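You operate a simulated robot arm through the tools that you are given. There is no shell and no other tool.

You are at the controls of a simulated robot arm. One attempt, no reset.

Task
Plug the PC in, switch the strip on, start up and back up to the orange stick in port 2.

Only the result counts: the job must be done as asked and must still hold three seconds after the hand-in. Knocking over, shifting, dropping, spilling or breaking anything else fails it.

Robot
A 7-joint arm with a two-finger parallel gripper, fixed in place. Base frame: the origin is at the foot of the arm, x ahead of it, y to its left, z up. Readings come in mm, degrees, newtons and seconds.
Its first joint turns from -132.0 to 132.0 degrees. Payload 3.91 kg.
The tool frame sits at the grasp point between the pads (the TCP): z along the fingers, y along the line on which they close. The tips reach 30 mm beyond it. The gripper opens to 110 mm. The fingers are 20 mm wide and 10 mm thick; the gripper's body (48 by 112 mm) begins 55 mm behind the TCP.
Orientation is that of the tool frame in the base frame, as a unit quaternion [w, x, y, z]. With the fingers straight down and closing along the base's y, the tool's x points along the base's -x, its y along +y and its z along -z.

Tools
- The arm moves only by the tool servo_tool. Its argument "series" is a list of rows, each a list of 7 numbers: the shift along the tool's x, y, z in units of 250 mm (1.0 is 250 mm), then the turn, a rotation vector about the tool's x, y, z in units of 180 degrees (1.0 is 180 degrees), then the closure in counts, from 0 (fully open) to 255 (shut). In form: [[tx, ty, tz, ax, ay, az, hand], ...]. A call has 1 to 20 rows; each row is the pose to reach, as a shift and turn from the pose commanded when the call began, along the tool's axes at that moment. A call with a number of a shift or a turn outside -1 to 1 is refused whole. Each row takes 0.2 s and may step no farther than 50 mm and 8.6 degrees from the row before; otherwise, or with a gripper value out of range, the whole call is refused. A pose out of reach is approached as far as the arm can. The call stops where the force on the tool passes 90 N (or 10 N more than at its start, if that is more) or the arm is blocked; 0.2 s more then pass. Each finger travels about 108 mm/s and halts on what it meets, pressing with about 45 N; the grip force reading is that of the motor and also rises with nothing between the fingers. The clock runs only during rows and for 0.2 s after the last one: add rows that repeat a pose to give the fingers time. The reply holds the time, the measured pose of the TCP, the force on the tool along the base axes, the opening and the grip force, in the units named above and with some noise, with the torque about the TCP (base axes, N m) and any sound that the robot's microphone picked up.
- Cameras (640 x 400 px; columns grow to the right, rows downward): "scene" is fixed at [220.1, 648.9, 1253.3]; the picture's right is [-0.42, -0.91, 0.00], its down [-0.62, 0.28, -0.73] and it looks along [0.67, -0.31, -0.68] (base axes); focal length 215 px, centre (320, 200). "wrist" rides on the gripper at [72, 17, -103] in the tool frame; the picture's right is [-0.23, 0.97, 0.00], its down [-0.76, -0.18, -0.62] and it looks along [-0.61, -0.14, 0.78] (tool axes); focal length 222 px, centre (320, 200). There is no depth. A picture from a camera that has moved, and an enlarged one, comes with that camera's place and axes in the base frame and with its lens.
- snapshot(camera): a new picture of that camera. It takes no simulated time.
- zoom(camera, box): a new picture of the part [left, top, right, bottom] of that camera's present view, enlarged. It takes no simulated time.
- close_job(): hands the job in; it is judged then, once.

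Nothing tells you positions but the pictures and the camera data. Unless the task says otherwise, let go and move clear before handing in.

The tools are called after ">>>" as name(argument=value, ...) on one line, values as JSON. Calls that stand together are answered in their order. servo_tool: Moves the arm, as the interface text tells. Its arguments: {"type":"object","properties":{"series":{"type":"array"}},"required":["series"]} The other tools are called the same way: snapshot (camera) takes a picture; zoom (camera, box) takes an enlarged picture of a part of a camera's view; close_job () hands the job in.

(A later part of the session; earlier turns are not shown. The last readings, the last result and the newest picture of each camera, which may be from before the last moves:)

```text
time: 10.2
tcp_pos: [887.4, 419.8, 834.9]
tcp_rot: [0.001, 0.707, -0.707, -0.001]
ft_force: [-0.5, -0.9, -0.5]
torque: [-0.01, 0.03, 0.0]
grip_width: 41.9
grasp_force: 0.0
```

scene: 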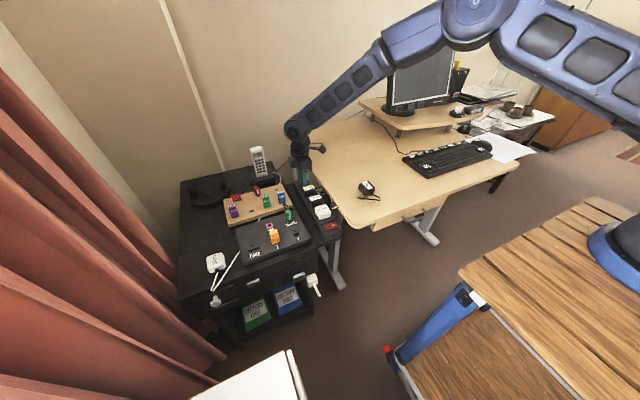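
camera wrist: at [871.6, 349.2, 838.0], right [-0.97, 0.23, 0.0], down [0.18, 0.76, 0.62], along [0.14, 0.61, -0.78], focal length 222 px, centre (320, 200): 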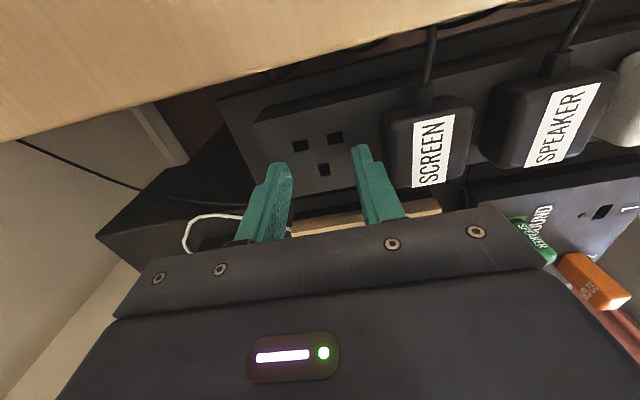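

Holes confirmed at (899.5, 410.3), (875.9, 410.5), earth (887.9, 432.1), z≈697. Returning above the PC plug with yaw back to zero and fingers open.

>>> servo_tool(series=[[0.06, 0.0623, 0, 0, 0, 0.041667, 100], [0.12, 0.1247, 0, 0, 0, 0.083333, 60], [0.18, 0.187, 0, 0, 0, 0.125, 20], [0.24, 0.2493, 0, 0, 0, 0.166667, 20], [0.3, 0.3117, 0, 0, 0, 0.208333, 20], [0.36, 0.374, 0, 0, 0, 0.25, 20], [0.42, 0.4363, 0, 0, 0, 0.291667, 20], [0.48, 0.4987, 0, 0, 0, 0.333333, 20], [0.54, 0.561, 0, 0, 0, 0.375, 20], [0.6, 0.6233, 0, 0, 0, 0.416667, 20], [0.66, 0.6857, 0, 0, 0, 0.458333, 20], [0.72, 0.748, 0, 0, 0, 0.5, 20], [0.72, 0.748, 0, 0, 0, 0.5, 20]])

>>> snapshot(camera="wrist")

>>> zoom(camera="wrist", box=[260, 60, 380, 200])

```text
time: 13.0
tcp_pos: [700.9, 240.3, 834.2]
tcp_rot: [0.0, 0.001, 1.0, 0.0]
ft_force: [0.4, 0.0, -0.2]
torque: [0.03, 0.05, 0.02]
grip_width: 101.3
grasp_force: 0.0
```

```text
taken
camera wrist: at [629.3, 257.7, 938.4], right [0.23, 0.97, 0.0], down [0.76, -0.18, 0.62], along [0.61, -0.14, -0.78], focal length 222 px, centre (320, 200)
```

wrist: 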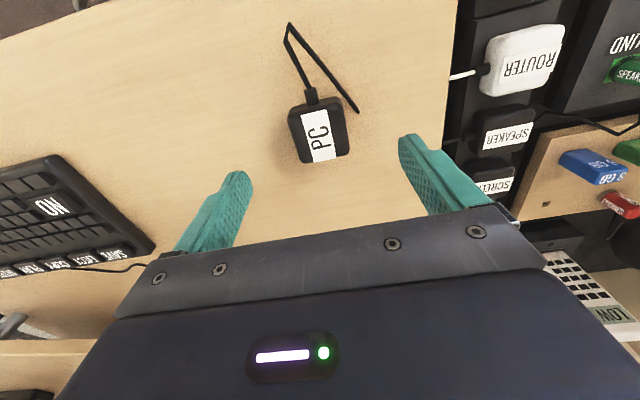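

```text
2.86 times, centred on (320, 130) of wrist
camera zoom: at [629.3, 257.7, 938.4], right [0.23, 0.97, 0.0], down [0.76, -0.18, 0.62], along [0.61, -0.14, -0.78], focal length 635 px, centre (320, 400)
```

zoom: 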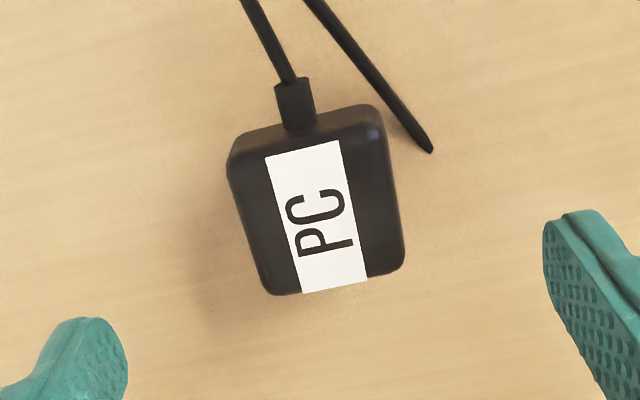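

Two views agree: the plug's label centre is (700.9, 240.3), and the TCP is right above it. Descending and gripping the plug on its ±y faces, tips kept above its base.

>>> servo_tool(series=[[0, 0, 0.08, 0, 0, 0, 20], [0, 0, 0.16, 0, 0, 0, 20], [0, 0, 0.24, 0, 0, 0, 20], [0, 0, 0.24, 0, 0, 0, 100], [0, 0, 0.24, 0, 0, 0, 140], [0, 0, 0.24, 0, 0, 0, 255], [0, 0, 0.24, 0, 0, 0, 255], [0, 0, 0.24, 0, 0, 0, 255]])

>>> zoom(camera="wrist", box=[230, 100, 410, 220])

>>> zoom(camera="scene", box=[345, 160, 405, 210])

```text
time: 14.8
tcp_pos: [700.1, 240.6, 774.4]
tcp_rot: [0.001, 0.0, 1.0, 0.0]
ft_force: [-0.1, 0.1, 0.6]
torque: [0.0, 0.0, -0.01]
grip_width: 44.9
grasp_force: 45.1
```

```text
3.33 times, centred on (320, 160) of wrist
camera zoom: at [628.8, 258.2, 877.7], right [0.23, 0.97, 0.0], down [0.76, -0.18, 0.62], along [0.61, -0.14, -0.78], focal length 740 px, centre (320, 333)
```

zoom: 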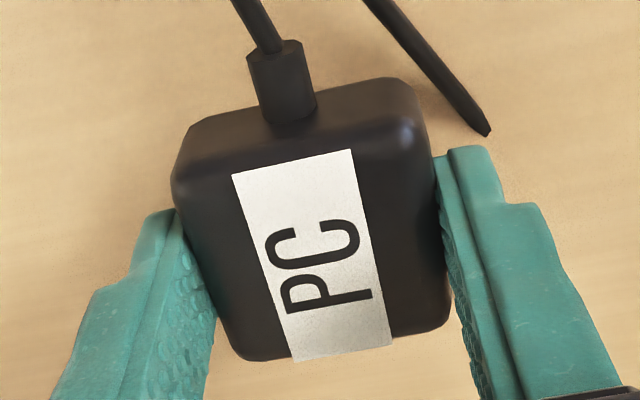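

```text
8.00 times, centred on (375, 185) of scene
camera zoom: at [220.1, 648.9, 1253.3], right [-0.42, -0.91, 0.0], down [-0.62, 0.28, -0.73], along [0.67, -0.31, -0.68], focal length 1716 px, centre (-120, 320)
```

zoom: 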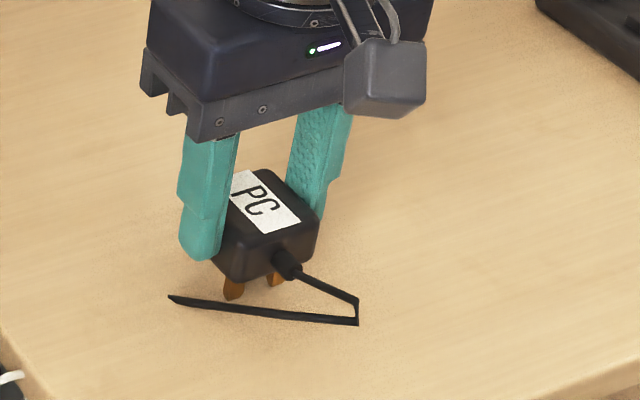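

The plug is gripped (45 mm wide). Lifting straight up and checking that it hangs true.

>>> servo_tool(series=[[0, 0, -0.06, 0, 0, 0, 255], [0, 0, -0.16, 0, 0, 0, 255], [0, 0, -0.26, 0, 0, 0, 255], [0, 0, -0.36, 0, 0, 0, 255]])

>>> zoom(camera="wrist", box=[230, 40, 410, 220])

>>> zoom(camera="scene", box=[330, 130, 420, 210])

```text
time: 15.8
tcp_pos: [700.6, 241.7, 865.4]
tcp_rot: [0.0, 0.0, 1.0, 0.001]
ft_force: [0.2, 0.0, 0.9]
torque: [0.0, 0.01, 0.01]
grip_width: 45.2
grasp_force: 44.2
```

```text
2.22 times, centred on (320, 130) of wrist
camera zoom: at [629.2, 258.3, 968.2], right [0.23, 0.97, 0.0], down [0.76, -0.18, 0.62], along [0.61, -0.14, -0.78], focal length 494 px, centre (320, 356)
```

zoom: 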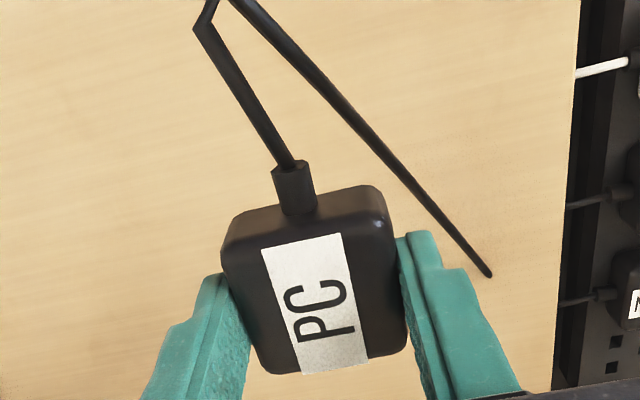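

```text
5.00 times, centred on (375, 170) of scene
camera zoom: at [220.1, 648.9, 1253.3], right [-0.42, -0.91, 0.0], down [-0.62, 0.28, -0.73], along [0.67, -0.31, -0.68], focal length 1073 px, centre (45, 350)
```

zoom: 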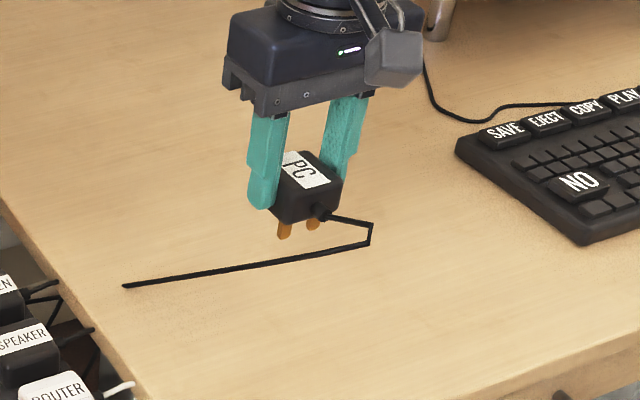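

The plug came up cleanly; its cord just trails. Carrying it above the socket while turning +90°.

>>> servo_tool(series=[[-0.0624, 0.0593, 0, 0, 0, -0.041667, 255], [-0.1248, 0.1185, 0, 0, 0, -0.083333, 255], [-0.1872, 0.1778, 0, 0, 0, -0.125, 255], [-0.2497, 0.237, 0, 0, 0, -0.166667, 255], [-0.3121, 0.2963, 0, 0, 0, -0.208333, 255], [-0.3745, 0.3555, 0, 0, 0, -0.25, 255], [-0.4369, 0.4148, 0, 0, 0, -0.291667, 255], [-0.4993, 0.474, 0, 0, 0, -0.333333, 255], [-0.5618, 0.5333, 0, 0, 0, -0.375, 255], [-0.6242, 0.5925, 0, 0, 0, -0.416667, 255], [-0.6866, 0.6518, 0, 0, 0, -0.458333, 255], [-0.749, 0.713, 0, 0, 0, -0.5, 255], [-0.749, 0.713, 0, 0, 0, -0.5, 255]])

>>> snapshot(camera="wrist")

>>> zoom(camera="scene", box=[270, 110, 360, 210])

```text
time: 18.6
tcp_pos: [887.9, 418.5, 864.3]
tcp_rot: [0.001, 0.707, -0.707, -0.001]
ft_force: [-0.3, -0.2, -0.1]
torque: [0.01, 0.02, -0.01]
grip_width: 45.0
grasp_force: 45.2
```

```text
taken
camera wrist: at [872.4, 346.8, 968.0], right [-0.97, 0.23, 0.0], down [0.18, 0.76, 0.62], along [0.14, 0.61, -0.78], focal length 222 px, centre (320, 200)
```

wrist: 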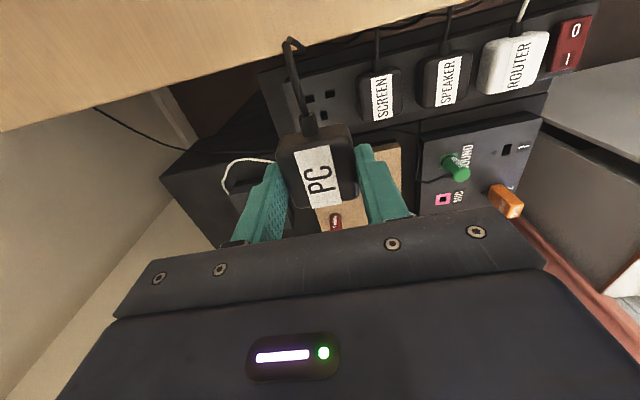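

```text
4.00 times, centred on (315, 160) of scene
camera zoom: at [220.1, 648.9, 1253.3], right [-0.42, -0.91, 0.0], down [-0.62, 0.28, -0.73], along [0.67, -0.31, -0.68], focal length 858 px, centre (340, 360)
```

zoom: 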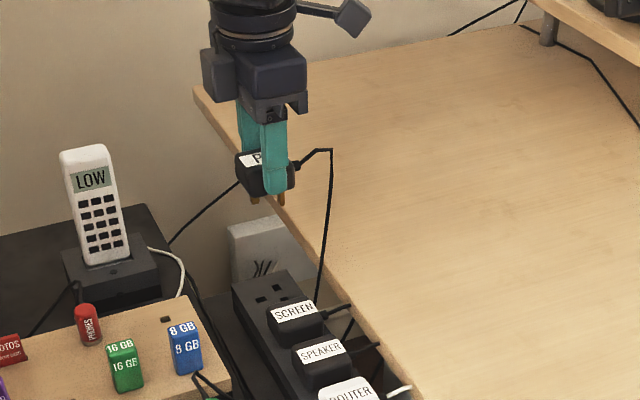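

>>> zoom(camera="wrist", box=[260, 110, 380, 220])

>>> zoom(camera="scene", box=[290, 130, 330, 170])

```text
3.64 times, centred on (320, 165) of wrist
camera zoom: at [872.4, 346.8, 968.0], right [-0.97, 0.23, 0.0], down [0.18, 0.76, 0.62], along [0.14, 0.61, -0.78], focal length 808 px, centre (320, 327)
```

zoom: 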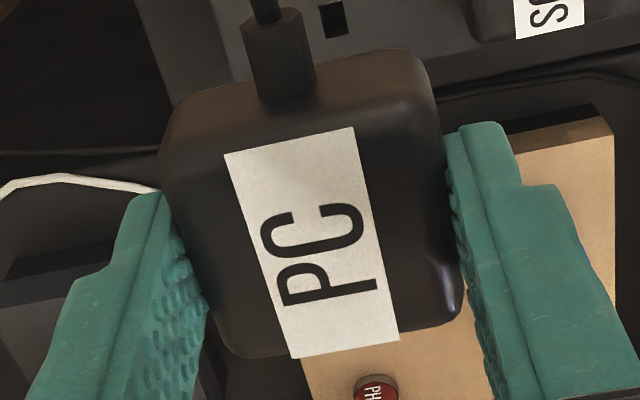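

```text
10.00 times, centred on (310, 150) of scene
camera zoom: at [220.1, 648.9, 1253.3], right [-0.42, -0.91, 0.0], down [-0.62, 0.28, -0.73], along [0.67, -0.31, -0.68], focal length 2146 px, centre (420, 700)
```

zoom: 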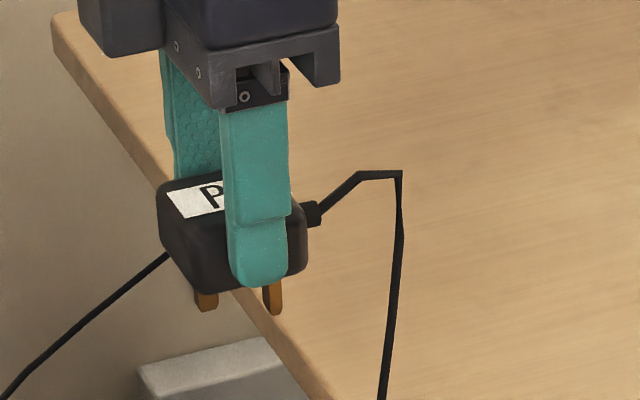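

The plug is centred in the fingers within about 1 mm. I'll descend until the pin tips are just above the holes and compare them in the pictures.

>>> servo_tool(series=[[0, 0, 0.12, 0, 0, 0, 255], [0, 0, 0.24, 0, 0, 0, 255], [0, 0, 0.34, 0, 0, 0, 255], [0, 0, 0.392, 0, 0, 0, 255], [0, 0, 0.392, 0, 0, 0, 255]])

>>> zoom(camera="scene", box=[290, 155, 330, 195])

>>> zoom(camera="wrist", box=[250, 70, 430, 220])

```text
time: 19.8
tcp_pos: [887.9, 418.9, 768.4]
tcp_rot: [-0.001, 0.707, -0.707, 0.0]
ft_force: [-0.7, 0.1, -1.3]
torque: [0.01, -0.02, 0.0]
grip_width: 45.0
grasp_force: 45.2
```

```text
10.00 times, centred on (310, 175) of scene
camera zoom: at [220.1, 648.9, 1253.3], right [-0.42, -0.91, 0.0], down [-0.62, 0.28, -0.73], along [0.67, -0.31, -0.68], focal length 2146 px, centre (420, 450)
```

zoom: 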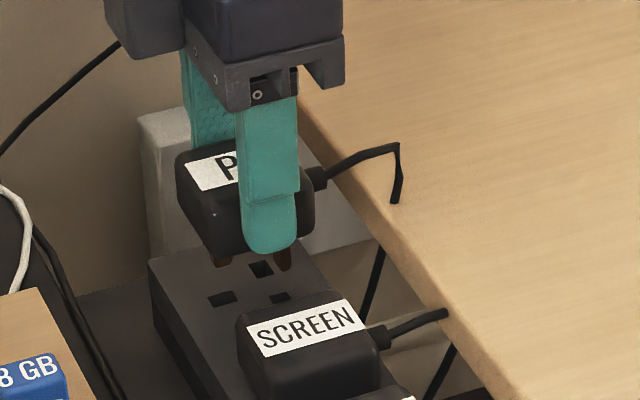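

```text
2.67 times, centred on (340, 145) of wrist
camera zoom: at [871.9, 347.6, 870.2], right [-0.97, 0.23, 0.0], down [0.18, 0.76, 0.62], along [0.14, 0.61, -0.78], focal length 592 px, centre (267, 347)
```

zoom: 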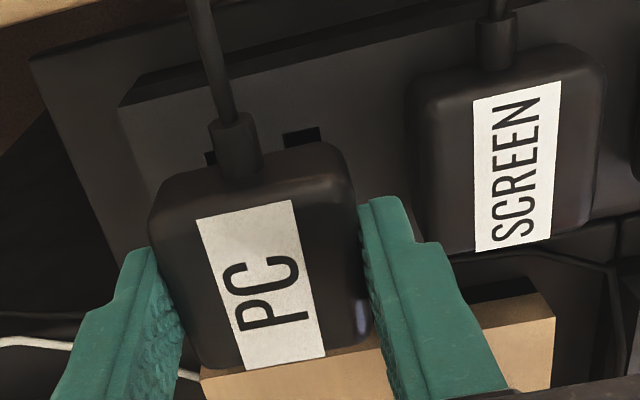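

>>> zoom(camera="scene", box=[296, 176, 312, 188])

>>> zoom(camera="wrist", box=[290, 110, 370, 210])

```text
16.00 times, centred on (304, 182) of scene
camera zoom: at [220.1, 648.9, 1253.3], right [-0.42, -0.91, 0.0], down [-0.62, 0.28, -0.73], along [0.67, -0.31, -0.68], focal length 3433 px, centre (576, 488)
```

zoom: 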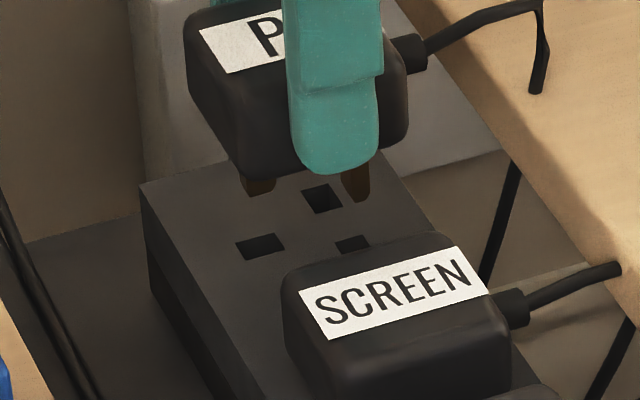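

```text
4.00 times, centred on (330, 160) of wrist
camera zoom: at [871.9, 347.6, 870.2], right [-0.97, 0.23, 0.0], down [0.18, 0.76, 0.62], along [0.14, 0.61, -0.78], focal length 888 px, centre (280, 360)
```

zoom: 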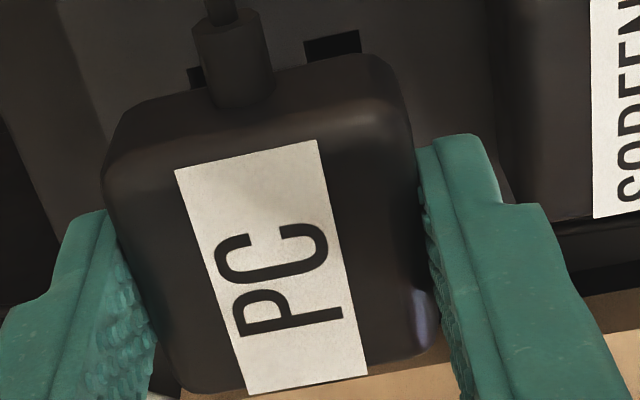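

>>> zoom(camera="scene", box=[299, 179, 307, 184])

>>> zoom(camera="scene", box=[297, 173, 307, 183])

```text
16.00 times, centred on (303, 182) of scene
camera zoom: at [220.1, 648.9, 1253.3], right [-0.42, -0.91, 0.0], down [-0.62, 0.28, -0.73], along [0.67, -0.31, -0.68], focal length 3433 px, centre (592, 496)
```

zoom: 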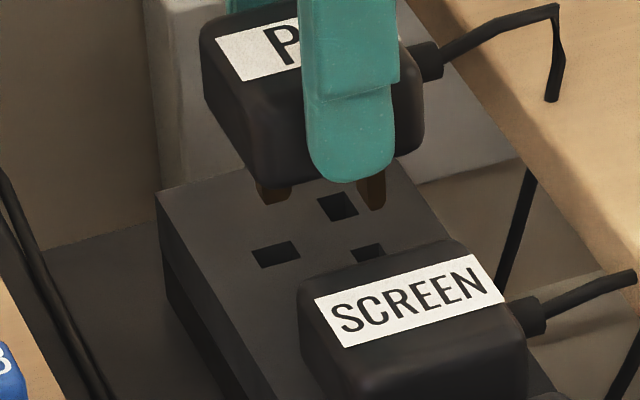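

```text
16.00 times, centred on (302, 178) of scene
camera zoom: at [220.1, 648.9, 1253.3], right [-0.42, -0.91, 0.0], down [-0.62, 0.28, -0.73], along [0.67, -0.31, -0.68], focal length 3433 px, centre (608, 552)
```

zoom: 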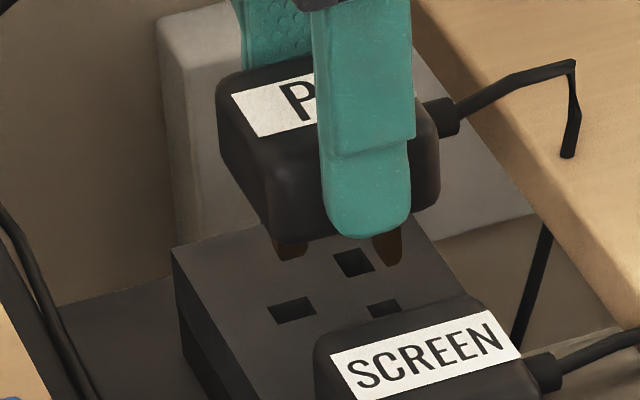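

Labels show the PC plug about 1.2 mm too far in +x relative to its ideal spot. I'll correct that and lower in small steps, watching the force.

>>> servo_tool(series=[[0, 0.0048, 0, 0, 0, 0, 255], [0, 0.0048, 0.02, 0, 0, 0, 255], [0, 0.0048, 0.04, 0, 0, 0, 255], [0, 0.0048, 0.05, 0, 0, 0, 255]])

>>> zoom(camera="scene", box=[298, 176, 310, 188])

```text
time: 20.8
tcp_pos: [887.4, 419.8, 754.7]
tcp_rot: [-0.001, 0.707, -0.707, 0.0]
ft_force: [0.6, 0.3, -0.8]
torque: [0.02, 0.0, -0.01]
grip_width: 44.6
grasp_force: 44.9
```

```text
16.00 times, centred on (304, 182) of scene
camera zoom: at [220.1, 648.9, 1253.3], right [-0.42, -0.91, 0.0], down [-0.62, 0.28, -0.73], along [0.67, -0.31, -0.68], focal length 3433 px, centre (576, 488)
```

zoom: 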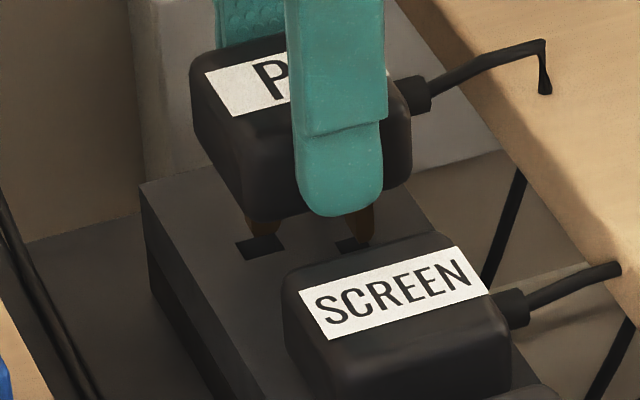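

The pins sit at the holes but about 1.5 mm too far toward -y in this view. I'll shift +y by 1.5 mm and re-check both views.

>>> servo_tool(series=[[-0.006, 0, 0, 0, 0, 0, 255], [-0.006, 0, 0, 0, 0, 0, 255]])

>>> zoom(camera="scene", box=[298, 176, 310, 188])

>>> zoom(camera="wrist", box=[250, 70, 430, 220])

```text
time: 21.4
tcp_pos: [887.2, 421.3, 755.0]
tcp_rot: [-0.001, 0.707, -0.707, 0.0]
ft_force: [-0.7, -0.5, -0.3]
torque: [0.02, -0.01, 0.0]
grip_width: 44.7
grasp_force: 45.2
```

```text
16.00 times, centred on (304, 182) of scene
camera zoom: at [220.1, 648.9, 1253.3], right [-0.42, -0.91, 0.0], down [-0.62, 0.28, -0.73], along [0.67, -0.31, -0.68], focal length 3433 px, centre (576, 488)
```

zoom: 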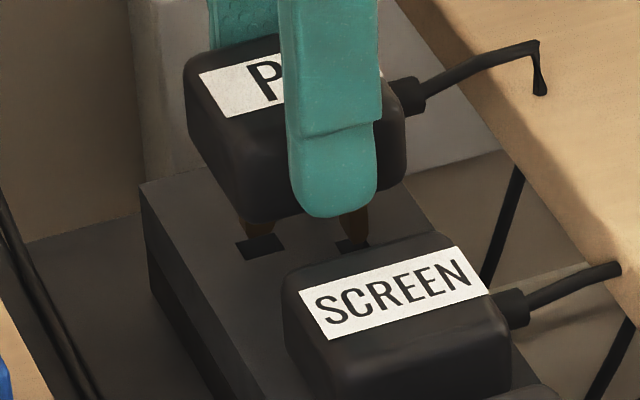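

```text
2.67 times, centred on (340, 145) of wrist
camera zoom: at [870.9, 349.0, 857.9], right [-0.97, 0.23, 0.0], down [0.18, 0.76, 0.62], along [0.14, 0.61, -0.78], focal length 592 px, centre (267, 347)
```

zoom: 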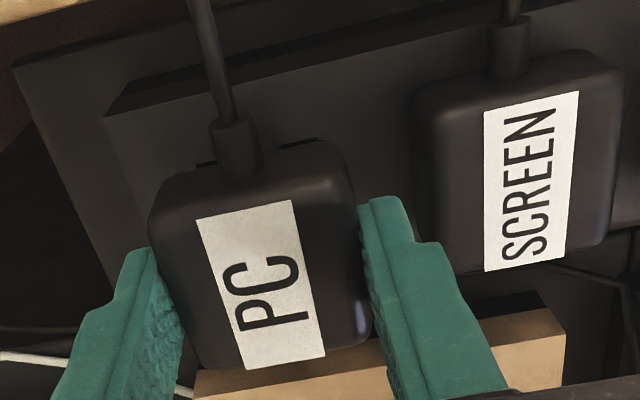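

Pins now line up with the holes in the scene view. Lowering in small steps while watching the force.

>>> servo_tool(series=[[0, 0, 0.008, 0, 0, 0, 255], [0, 0, 0.016, 0, 0, 0, 255], [0, 0, 0.024, 0, 0, 0, 255]])

>>> zoom(camera="scene", box=[298, 176, 310, 188])

```text
time: 22.2
tcp_pos: [887.8, 420.3, 749.3]
tcp_rot: [0.0, 0.707, -0.707, 0.0]
ft_force: [0.5, 0.3, -1.0]
torque: [-0.01, 0.0, 0.01]
grip_width: 44.9
grasp_force: 45.2
```

```text
16.00 times, centred on (304, 182) of scene
camera zoom: at [220.1, 648.9, 1253.3], right [-0.42, -0.91, 0.0], down [-0.62, 0.28, -0.73], along [0.67, -0.31, -0.68], focal length 3433 px, centre (576, 488)
```

zoom: 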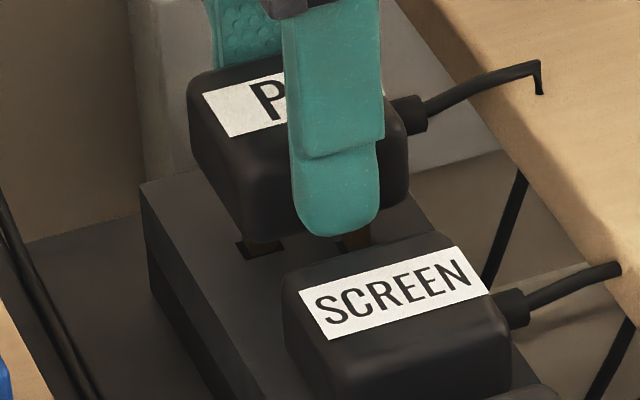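

No contact force; the pins appear to be entering. Continuing down.

>>> servo_tool(series=[[0, 0, 0.008, 0, 0, 0, 255], [0, 0, 0.016, 0, 0, 0, 255], [0, 0, 0.024, 0, 0, 0, 255]])

>>> zoom(camera="scene", box=[298, 176, 310, 188])

```text
time: 23.0
tcp_pos: [886.6, 420.2, 742.9]
tcp_rot: [0.0, 0.707, -0.707, -0.001]
ft_force: [0.4, 0.4, -0.2]
torque: [0.01, 0.02, 0.02]
grip_width: 44.8
grasp_force: 45.0
```

```text
16.00 times, centred on (304, 182) of scene
camera zoom: at [220.1, 648.9, 1253.3], right [-0.42, -0.91, 0.0], down [-0.62, 0.28, -0.73], along [0.67, -0.31, -0.68], focal length 3433 px, centre (576, 488)
```

zoom: 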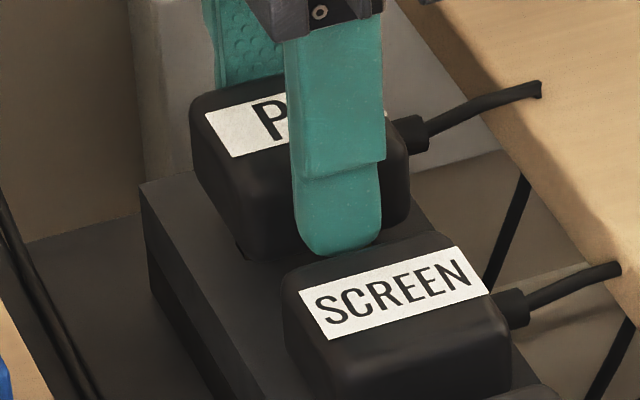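

The pins are in the holes with no resistance. Continuing toward seating.

>>> servo_tool(series=[[0, 0, 0.008, 0, 0, 0, 255], [0, 0, 0.016, 0, 0, 0, 255], [0, 0, 0.024, 0, 0, 0, 255], [0, 0, 0.032, 0, 0, 0, 255]])

>>> zoom(camera="scene", box=[298, 176, 310, 188])

```text
time: 24.0
tcp_pos: [886.6, 420.7, 734.5]
tcp_rot: [0.0, 0.707, -0.707, 0.0]
ft_force: [0.9, 0.4, -0.9]
torque: [0.03, 0.0, -0.02]
grip_width: 44.9
grasp_force: 45.3
```

```text
16.00 times, centred on (304, 182) of scene
camera zoom: at [220.1, 648.9, 1253.3], right [-0.42, -0.91, 0.0], down [-0.62, 0.28, -0.73], along [0.67, -0.31, -0.68], focal length 3433 px, centre (576, 488)
```

zoom: 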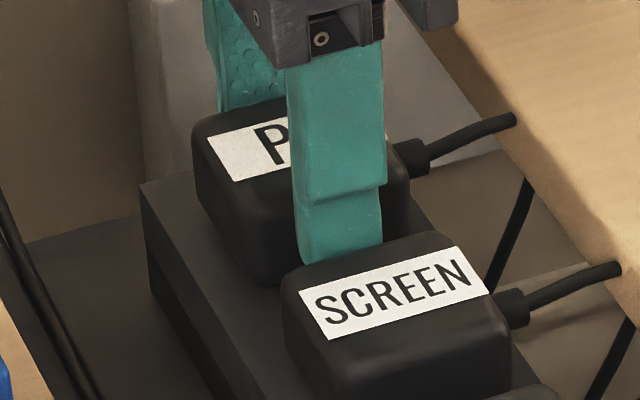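

>>> servo_tool(series=[[0, 0, 0.004, 0, 0, 0, 255], [0, 0, 0.008, 0, 0, 0, 255], [0, 0, 0.012, 0, 0, 0, 255]])

>>> zoom(camera="wrist", box=[250, 70, 430, 220])

```text
time: 24.8
tcp_pos: [887.4, 420.6, 732.5]
tcp_rot: [0.0, -0.707, 0.707, 0.0]
ft_force: [-1.3, -2.0, 6.3]
torque: [-0.17, 0.1, -0.03]
grip_width: 45.2
grasp_force: 44.6
```

```text
2.67 times, centred on (340, 145) of wrist
camera zoom: at [870.9, 348.6, 835.5], right [-0.97, 0.23, 0.0], down [0.18, 0.76, 0.62], along [0.14, 0.61, -0.78], focal length 592 px, centre (267, 347)
```

zoom: 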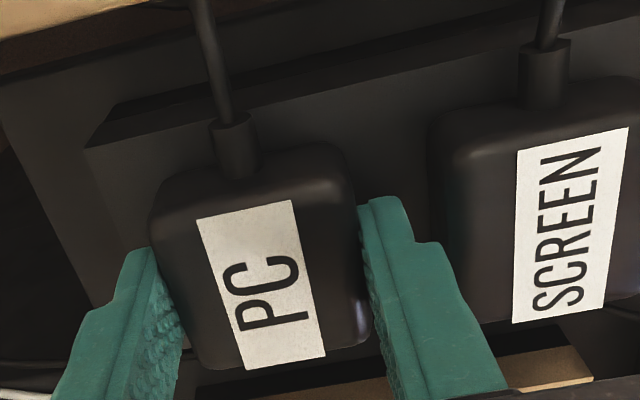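

Contact is beginning at z≈732.5, about the expected seating height. I'll press a little more to make sure it's fully in.

>>> servo_tool(series=[[0, 0, 0.004, 0, 0, 0, 255], [0, 0, 0.008, 0, 0, 0, 255], [0, 0, 0.012, 0, 0, 0, 255], [0, 0, 0.012, 0, 0, 0, 255]])

>>> zoom(camera="scene", box=[298, 176, 310, 188])

>>> zoom(camera="wrist", box=[250, 70, 430, 220])

```text
time: 25.8
tcp_pos: [887.2, 420.9, 732.2]
tcp_rot: [-0.002, 0.707, -0.707, 0.001]
ft_force: [-5.6, -6.5, 41.8]
torque: [-0.1, 0.31, -0.02]
grip_width: 45.0
grasp_force: 44.7
```

```text
16.00 times, centred on (304, 182) of scene
camera zoom: at [220.1, 648.9, 1253.3], right [-0.42, -0.91, 0.0], down [-0.62, 0.28, -0.73], along [0.67, -0.31, -0.68], focal length 3433 px, centre (576, 488)
```

zoom: 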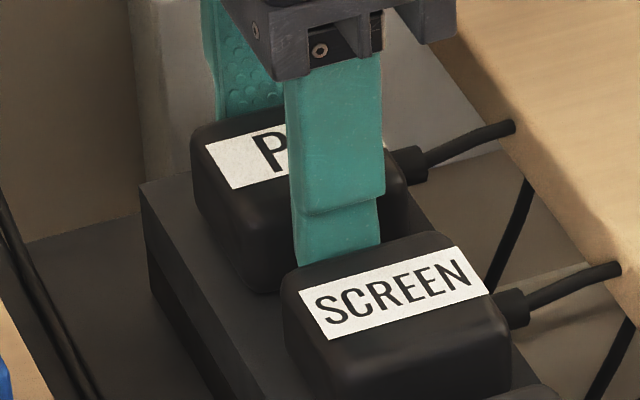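

```text
2.67 times, centred on (340, 145) of wrist
camera zoom: at [870.9, 348.8, 834.5], right [-0.97, 0.23, 0.0], down [0.18, 0.76, 0.63], along [0.14, 0.61, -0.78], focal length 592 px, centre (267, 347)
```

zoom: 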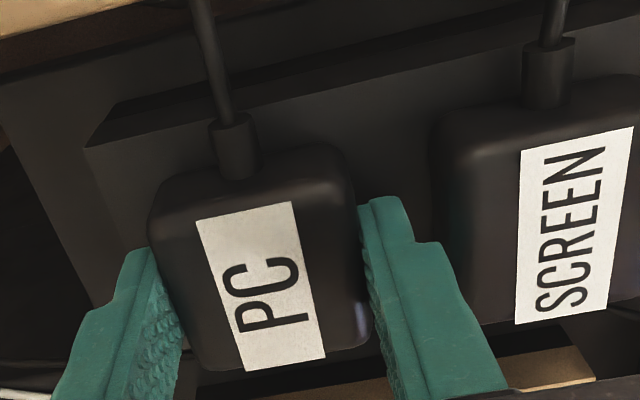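

The plug is seated: 42 N of resistance with its top level with the SCREEN plug. Relieving the press, then opening just 2 mm per side and rising.

>>> servo_tool(series=[[0, 0, -0.006, 0, 0, 0, 255], [0, 0, -0.011, 0, 0, 0, 255], [0, 0, -0.011, 0, 0, 0, 140], [0, 0, -0.011, 0, 0, 0, 140], [0, 0, -0.011, 0, 0, 0, 140]])

>>> zoom(camera="wrist", box=[250, 70, 430, 220])

>>> zoom(camera="scene", box=[298, 176, 310, 188])

```text
time: 27.0
tcp_pos: [887.8, 420.7, 731.5]
tcp_rot: [0.0, 0.707, -0.707, -0.001]
ft_force: [-0.4, 0.1, -0.1]
torque: [-0.01, 0.03, -0.04]
grip_width: 49.9
grasp_force: 0.1
```

```text
2.67 times, centred on (340, 145) of wrist
camera zoom: at [871.0, 348.7, 834.3], right [-0.97, 0.23, 0.0], down [0.18, 0.76, 0.62], along [0.14, 0.61, -0.78], focal length 592 px, centre (267, 347)
```

zoom: 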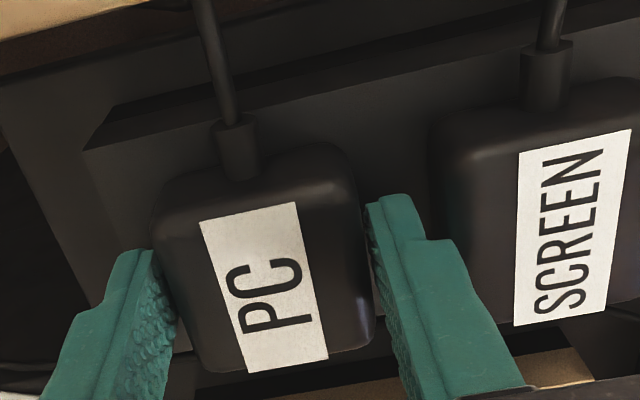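

```text
16.00 times, centred on (304, 182) of scene
camera zoom: at [220.1, 648.9, 1253.3], right [-0.42, -0.91, 0.0], down [-0.62, 0.28, -0.73], along [0.67, -0.31, -0.68], focal length 3433 px, centre (576, 488)
```

zoom: 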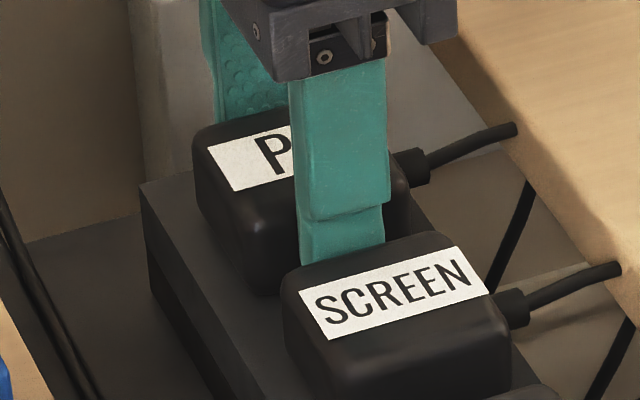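

Released cleanly; the plug stayed put. Rising straight up to clear it.

>>> servo_tool(series=[[0, 0, -0.04, 0, 0, 0, 140], [0, 0, -0.12, 0, 0, 0, 140], [0, 0, -0.28, 0, 0, 0, 140], [0, 0, -0.44, 0, 0, 0, 140]])

>>> zoom(camera="scene", box=[280, 160, 350, 240])

>>> snapshot(camera="wrist")

```text
time: 28.0
tcp_pos: [886.7, 419.3, 840.2]
tcp_rot: [0.001, 0.707, -0.707, 0.0]
ft_force: [0.9, -0.2, 0.4]
torque: [0.01, 0.0, -0.01]
grip_width: 49.7
grasp_force: 0.0
```

```text
5.00 times, centred on (315, 200) of scene
camera zoom: at [220.1, 648.9, 1253.3], right [-0.42, -0.91, 0.0], down [-0.62, 0.28, -0.73], along [0.67, -0.31, -0.68], focal length 1073 px, centre (345, 200)
```

zoom: 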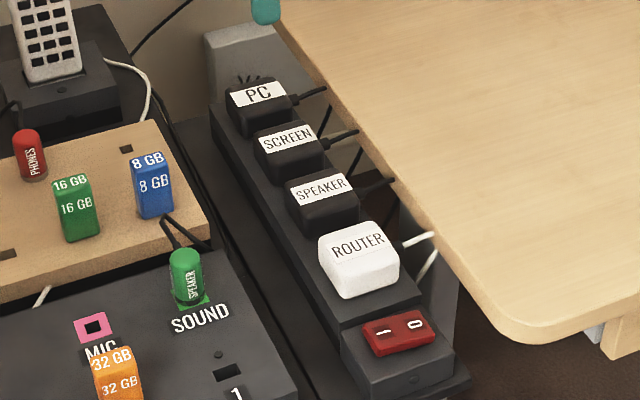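

```text
taken
camera wrist: at [871.1, 348.2, 943.4], right [-0.97, 0.23, 0.0], down [0.18, 0.76, 0.62], along [0.14, 0.61, -0.78], focal length 222 px, centre (320, 200)
```

wrist: 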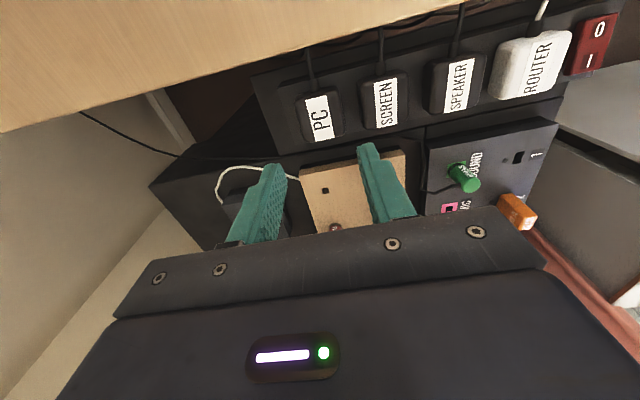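

The PC plug sits just like its neighbours. Next is the strip's rocker at about (632, 420), "I" on the +y side. Moving over it, turning back to yaw 0 and closing the fingers.

>>> servo_tool(series=[[-0.0045, 0.08, 0, 0, 0, 0.041667, 180], [-0.009, 0.16, 0, 0, 0, 0.083333, 255], [-0.0135, 0.24, 0, 0, 0, 0.125, 255], [-0.018, 0.32, 0, 0, 0, 0.166667, 255], [-0.0225, 0.4, 0, 0, 0, 0.208333, 255], [-0.027, 0.48, 0, 0, 0, 0.25, 255], [-0.0315, 0.56, 0, 0, 0, 0.291667, 255], [-0.036, 0.64, 0, 0, 0, 0.333333, 255], [-0.0405, 0.72, 0, 0, 0, 0.375, 255], [-0.045, 0.8, 0, 0, 0, 0.416667, 255], [-0.0495, 0.88, 0, 0, 0, 0.458333, 255], [-0.054, 0.96, 0, 0, 0, 0.5, 255], [-0.054, 0.96, 0, 0, 0, 0.5, 255]])

>>> snapshot(camera="wrist")

>>> zoom(camera="scene", box=[290, 190, 350, 240])

```text
time: 30.8
tcp_pos: [646.1, 434.2, 842.5]
tcp_rot: [0.0, 0.001, 1.0, 0.001]
ft_force: [0.3, -0.1, 1.0]
torque: [-0.02, -0.02, 0.01]
grip_width: 0.0
grasp_force: 38.0
```

```text
taken
camera wrist: at [575.2, 451.4, 945.1], right [0.23, 0.97, 0.0], down [0.76, -0.18, 0.62], along [0.61, -0.14, -0.78], focal length 222 px, centre (320, 200)
```

wrist: 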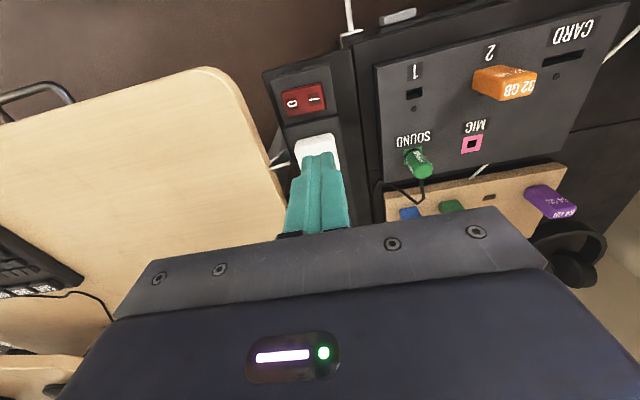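

```text
8.00 times, centred on (320, 215) of scene
camera zoom: at [220.1, 648.9, 1253.3], right [-0.42, -0.91, 0.0], down [-0.62, 0.28, -0.73], along [0.67, -0.31, -0.68], focal length 1716 px, centre (320, 80)
```

zoom: 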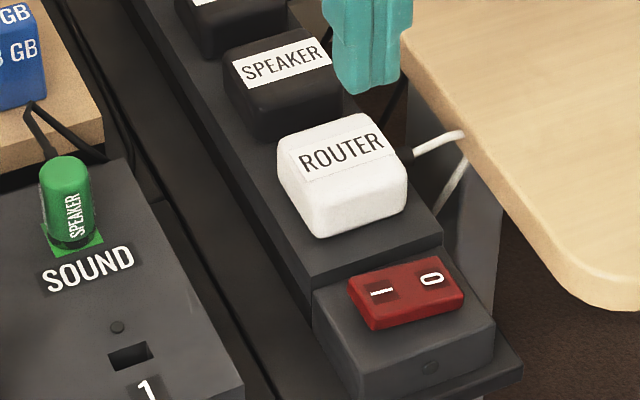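

>>> zoom(camera="wrist", box=[260, 60, 360, 130])

>>> zoom(camera="wrist", box=[450, 40, 560, 130])

```text
5.71 times, centred on (310, 95) of wrist
camera zoom: at [575.2, 451.4, 945.1], right [0.23, 0.97, 0.0], down [0.76, -0.18, 0.62], along [0.61, -0.14, -0.78], focal length 1269 px, centre (377, 800)
```

zoom: 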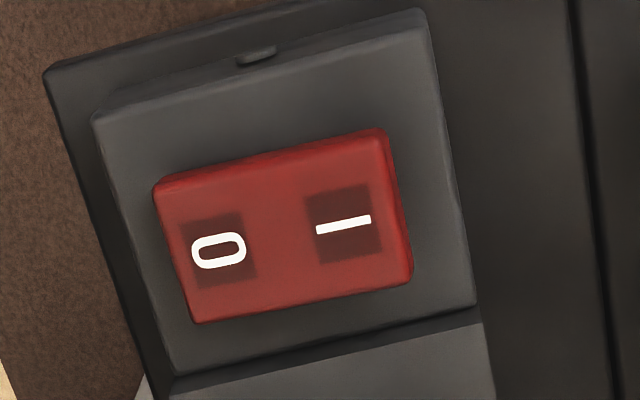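

```text
4.44 times, centred on (505, 85) of wrist
camera zoom: at [575.2, 451.4, 945.1], right [0.23, 0.97, 0.0], down [0.76, -0.18, 0.62], along [0.61, -0.14, -0.78], focal length 987 px, centre (-502, 711)
```

zoom: 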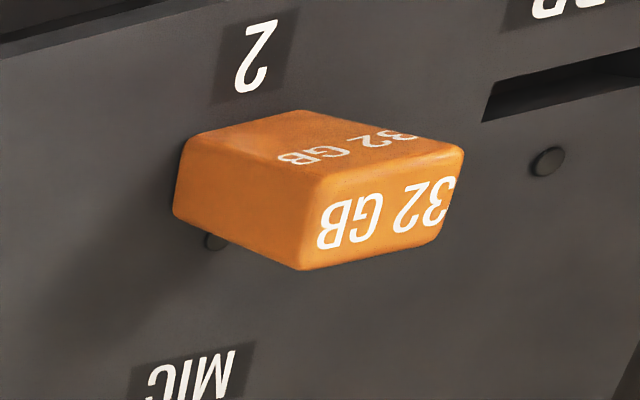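

The rocker spans x 620–645, y 400–441 with "I" raised on the +y end at z≈705. I'll come down over the "I" end with closed fingers and press in small steps.

>>> servo_tool(series=[[0.052, 0, 0.1, 0, 0, 0, 255], [0.052, 0, 0.2, 0, 0, 0, 255], [0.052, 0, 0.3, 0, 0, 0, 255], [0.052, 0, 0.38, 0, 0, 0, 255], [0.052, 0, 0.4, 0, 0, 0, 255]])

>>> zoom(camera="scene", box=[300, 195, 350, 240])

>>> zoom(camera="wrist", box=[270, 100, 370, 200])

```text
time: 32.0
tcp_pos: [634.7, 433.5, 743.1]
tcp_rot: [0.001, -0.001, 1.0, 0.0]
ft_force: [0.0, 0.3, 0.4]
torque: [0.0, 0.02, 0.01]
grip_width: 0.1
grasp_force: 37.3
```

```text
8.89 times, centred on (325, 218) of scene
camera zoom: at [220.1, 648.9, 1253.3], right [-0.42, -0.91, 0.0], down [-0.62, 0.28, -0.73], along [0.67, -0.31, -0.68], focal length 1907 px, centre (276, 44)
```

zoom: 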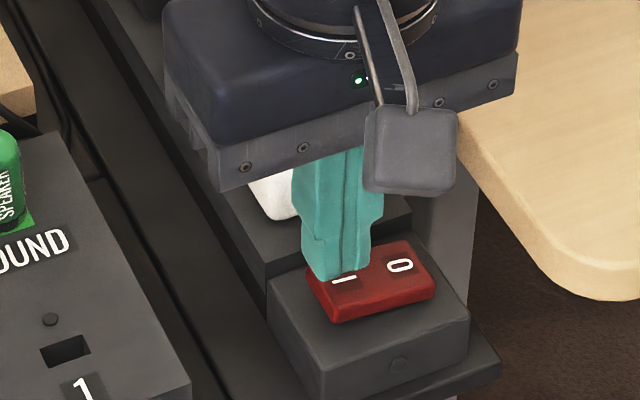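

```text
4.00 times, centred on (320, 150) of wrist
camera zoom: at [562.6, 451.7, 844.5], right [0.23, 0.97, 0.0], down [0.76, -0.18, 0.62], along [0.61, -0.14, -0.78], focal length 888 px, centre (320, 400)
```

zoom: 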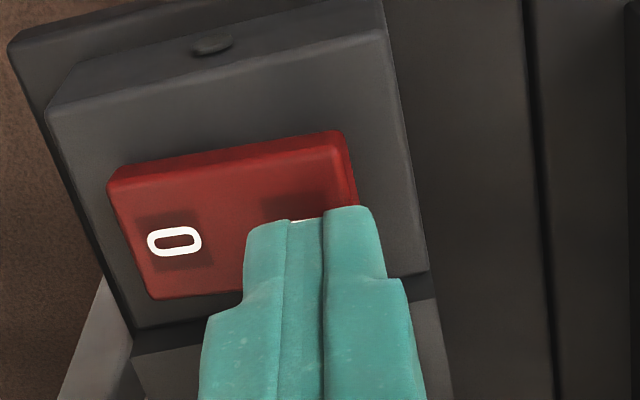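

The fingertips are above the "I" end. Pressing down in small steps.

>>> servo_tool(series=[[0, 0, 0.012, 0, 0, 0, 255], [0, 0, 0.024, 0, 0, 0, 255], [0, 0, 0.032, 0, 0, 0, 255], [0, 0, 0.04, 0, 0, 0, 255]])

>>> zoom(camera="scene", box=[300, 195, 350, 240])

```text
time: 33.0
tcp_pos: [633.6, 434.0, 732.5]
tcp_rot: [-0.001, 0.001, 1.0, 0.0]
ft_force: [-0.8, -0.4, 0.1]
torque: [-0.01, 0.03, 0.0]
grip_width: 0.0
grasp_force: 38.1
```

```text
8.89 times, centred on (325, 218) of scene
camera zoom: at [220.1, 648.9, 1253.3], right [-0.42, -0.91, 0.0], down [-0.62, 0.28, -0.73], along [0.67, -0.31, -0.68], focal length 1907 px, centre (276, 44)
```

zoom: 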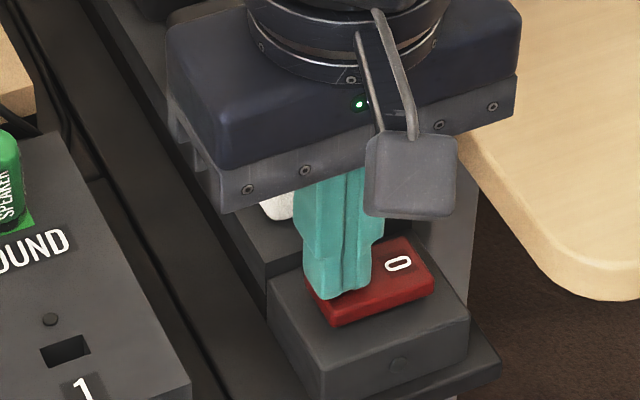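

>>> servo_tool(series=[[0, 0, 0.006, 0, 0, 0, 255], [0, 0, 0.012, 0, 0, 0, 255], [0, 0, 0.018, 0, 0, 0, 255]])

>>> zoom(camera="scene", box=[300, 195, 350, 240])

```text
time: 33.8
tcp_pos: [634.1, 435.4, 729.2]
tcp_rot: [0.0, 0.001, 1.0, 0.001]
ft_force: [-6.7, 3.2, 44.1]
torque: [-0.31, 0.24, -0.06]
grip_width: 0.0
grasp_force: 37.8
```

```text
8.89 times, centred on (325, 218) of scene
camera zoom: at [220.1, 648.9, 1253.3], right [-0.42, -0.91, 0.0], down [-0.62, 0.28, -0.73], along [0.67, -0.31, -0.68], focal length 1907 px, centre (276, 44)
```

zoom: 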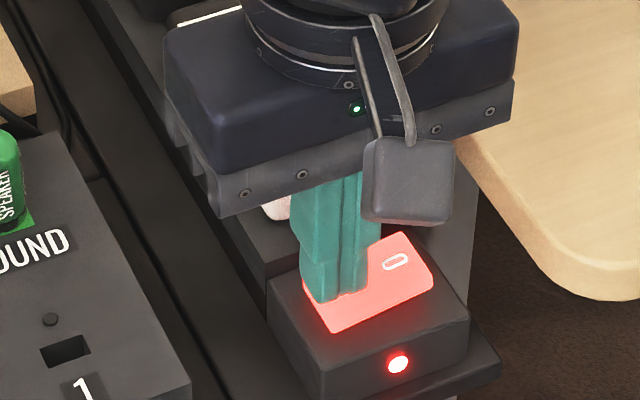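

The rocker flipped and the strip's light is on. Lifting off and checking everything.

>>> servo_tool(series=[[0, 0, -0.02, 0, 0, 0, 255], [0, 0, -0.12, 0, 0, 0, 255], [0, 0, -0.28, 0, 0, 0, 255], [0, 0, -0.44, 0, 0, 0, 255], [0, 0, -0.52, 0, 0, 0, 255]])

>>> snapshot(camera="scene")

>>> zoom(camera="scene", box=[180, 150, 340, 320])

>>> zoom(camera="scene", box=[360, 20, 500, 130])

```text
time: 35.0
tcp_pos: [633.6, 434.3, 857.4]
tcp_rot: [-0.001, 0.0, 1.0, -0.001]
ft_force: [-0.1, 0.7, -0.2]
torque: [0.0, 0.03, 0.02]
grip_width: 0.0
grasp_force: 37.4
```

```text
taken
```

scene: 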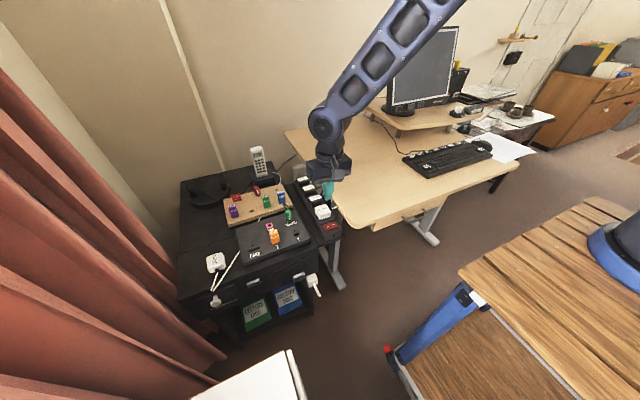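

```text
2.35 times, centred on (260, 235) of scene
camera zoom: at [220.1, 648.9, 1253.3], right [-0.42, -0.91, 0.0], down [-0.62, 0.28, -0.73], along [0.67, -0.31, -0.68], focal length 505 px, centre (461, 118)
```

zoom: 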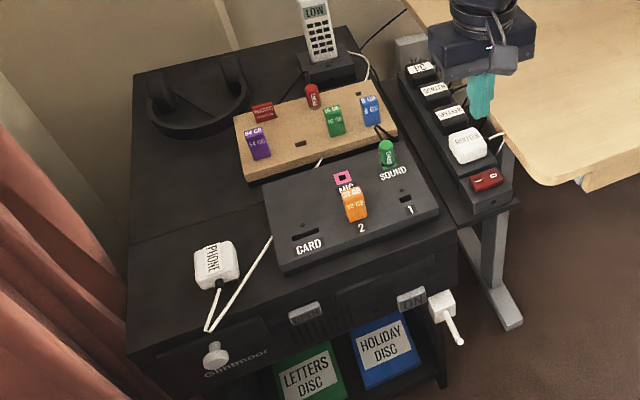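

```text
3.64 times, centred on (430, 75) of scene
camera zoom: at [220.1, 648.9, 1253.3], right [-0.42, -0.91, 0.0], down [-0.62, 0.28, -0.73], along [0.67, -0.31, -0.68], focal length 780 px, centre (-80, 654)
```

zoom: 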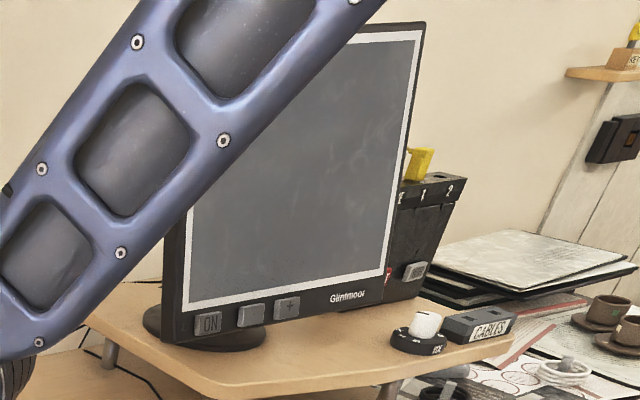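

The rocker looks dark again in this view; I'll check it closely.

>>> zoom(camera="scene", box=[310, 205, 350, 240])

>>> zoom(camera="wrist", box=[260, 40, 380, 140])

```text
11.43 times, centred on (330, 222) of scene
camera zoom: at [220.1, 648.9, 1253.3], right [-0.42, -0.91, 0.0], down [-0.62, 0.28, -0.73], along [0.67, -0.31, -0.68], focal length 2452 px, centre (206, -57)
```

zoom: 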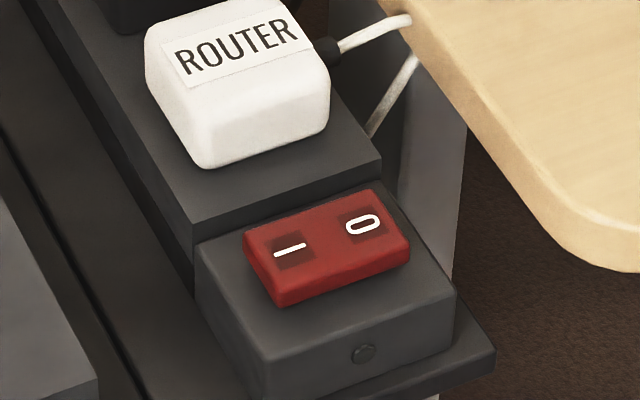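

```text
4.00 times, centred on (320, 90) of wrist
camera zoom: at [561.9, 451.3, 960.5], right [0.23, 0.97, 0.0], down [0.76, -0.18, 0.62], along [0.61, -0.14, -0.78], focal length 888 px, centre (320, 640)
```

zoom: 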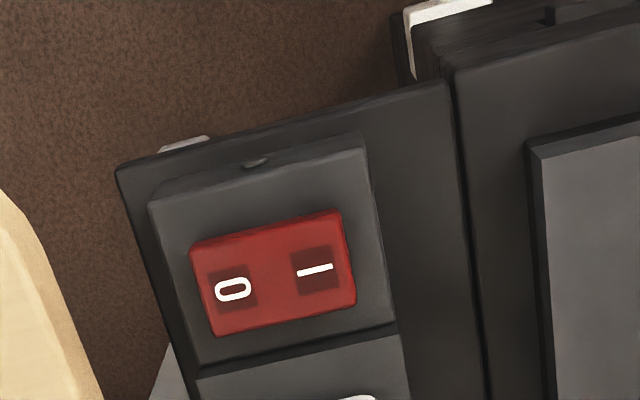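

The rocker sprang back: my flat fingertip reached too near the pivot to tip it fully. I'll press again farther out, at the "I" end only (y≈445).

>>> servo_tool(series=[[0, 0.044, 0.1, 0, 0, 0, 255], [0, 0.044, 0.26, 0, 0, 0, 255], [0, 0.044, 0.42, 0, 0, 0, 255], [0, 0.044, 0.48, 0, 0, 0, 255], [0, 0.044, 0.496, 0, 0, 0, 255], [0, 0.044, 0.504, 0, 0, 0, 255]])

>>> zoom(camera="scene", box=[300, 195, 350, 240])

>>> zoom(camera="wrist", box=[260, 80, 380, 180])

```text
time: 36.4
tcp_pos: [633.3, 444.0, 731.3]
tcp_rot: [-0.001, 0.0, 1.0, 0.0]
ft_force: [0.0, -0.6, 0.2]
torque: [0.01, -0.01, -0.02]
grip_width: 0.0
grasp_force: 37.7
```

```text
8.89 times, centred on (325, 218) of scene
camera zoom: at [220.1, 648.9, 1253.3], right [-0.42, -0.91, 0.0], down [-0.62, 0.28, -0.73], along [0.67, -0.31, -0.68], focal length 1907 px, centre (276, 44)
```

zoom: 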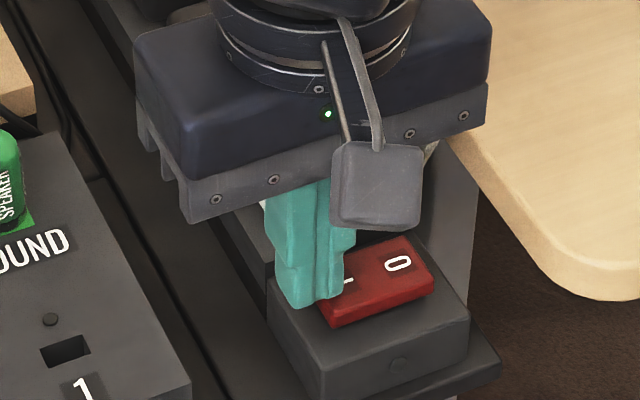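

```text
4.00 times, centred on (320, 130) of wrist
camera zoom: at [562.4, 462.5, 834.4], right [0.23, 0.97, 0.0], down [0.76, -0.18, 0.62], along [0.61, -0.14, -0.78], focal length 888 px, centre (320, 480)
```

zoom: 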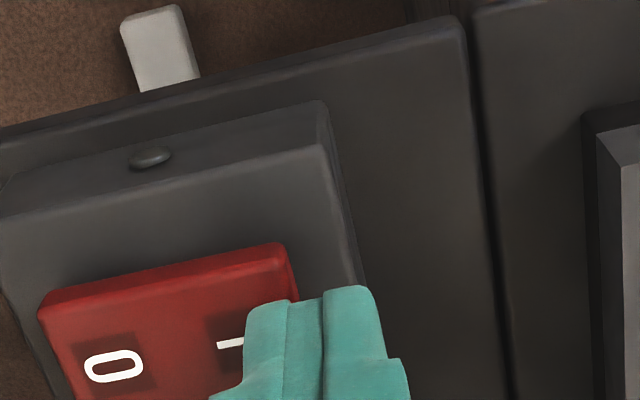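

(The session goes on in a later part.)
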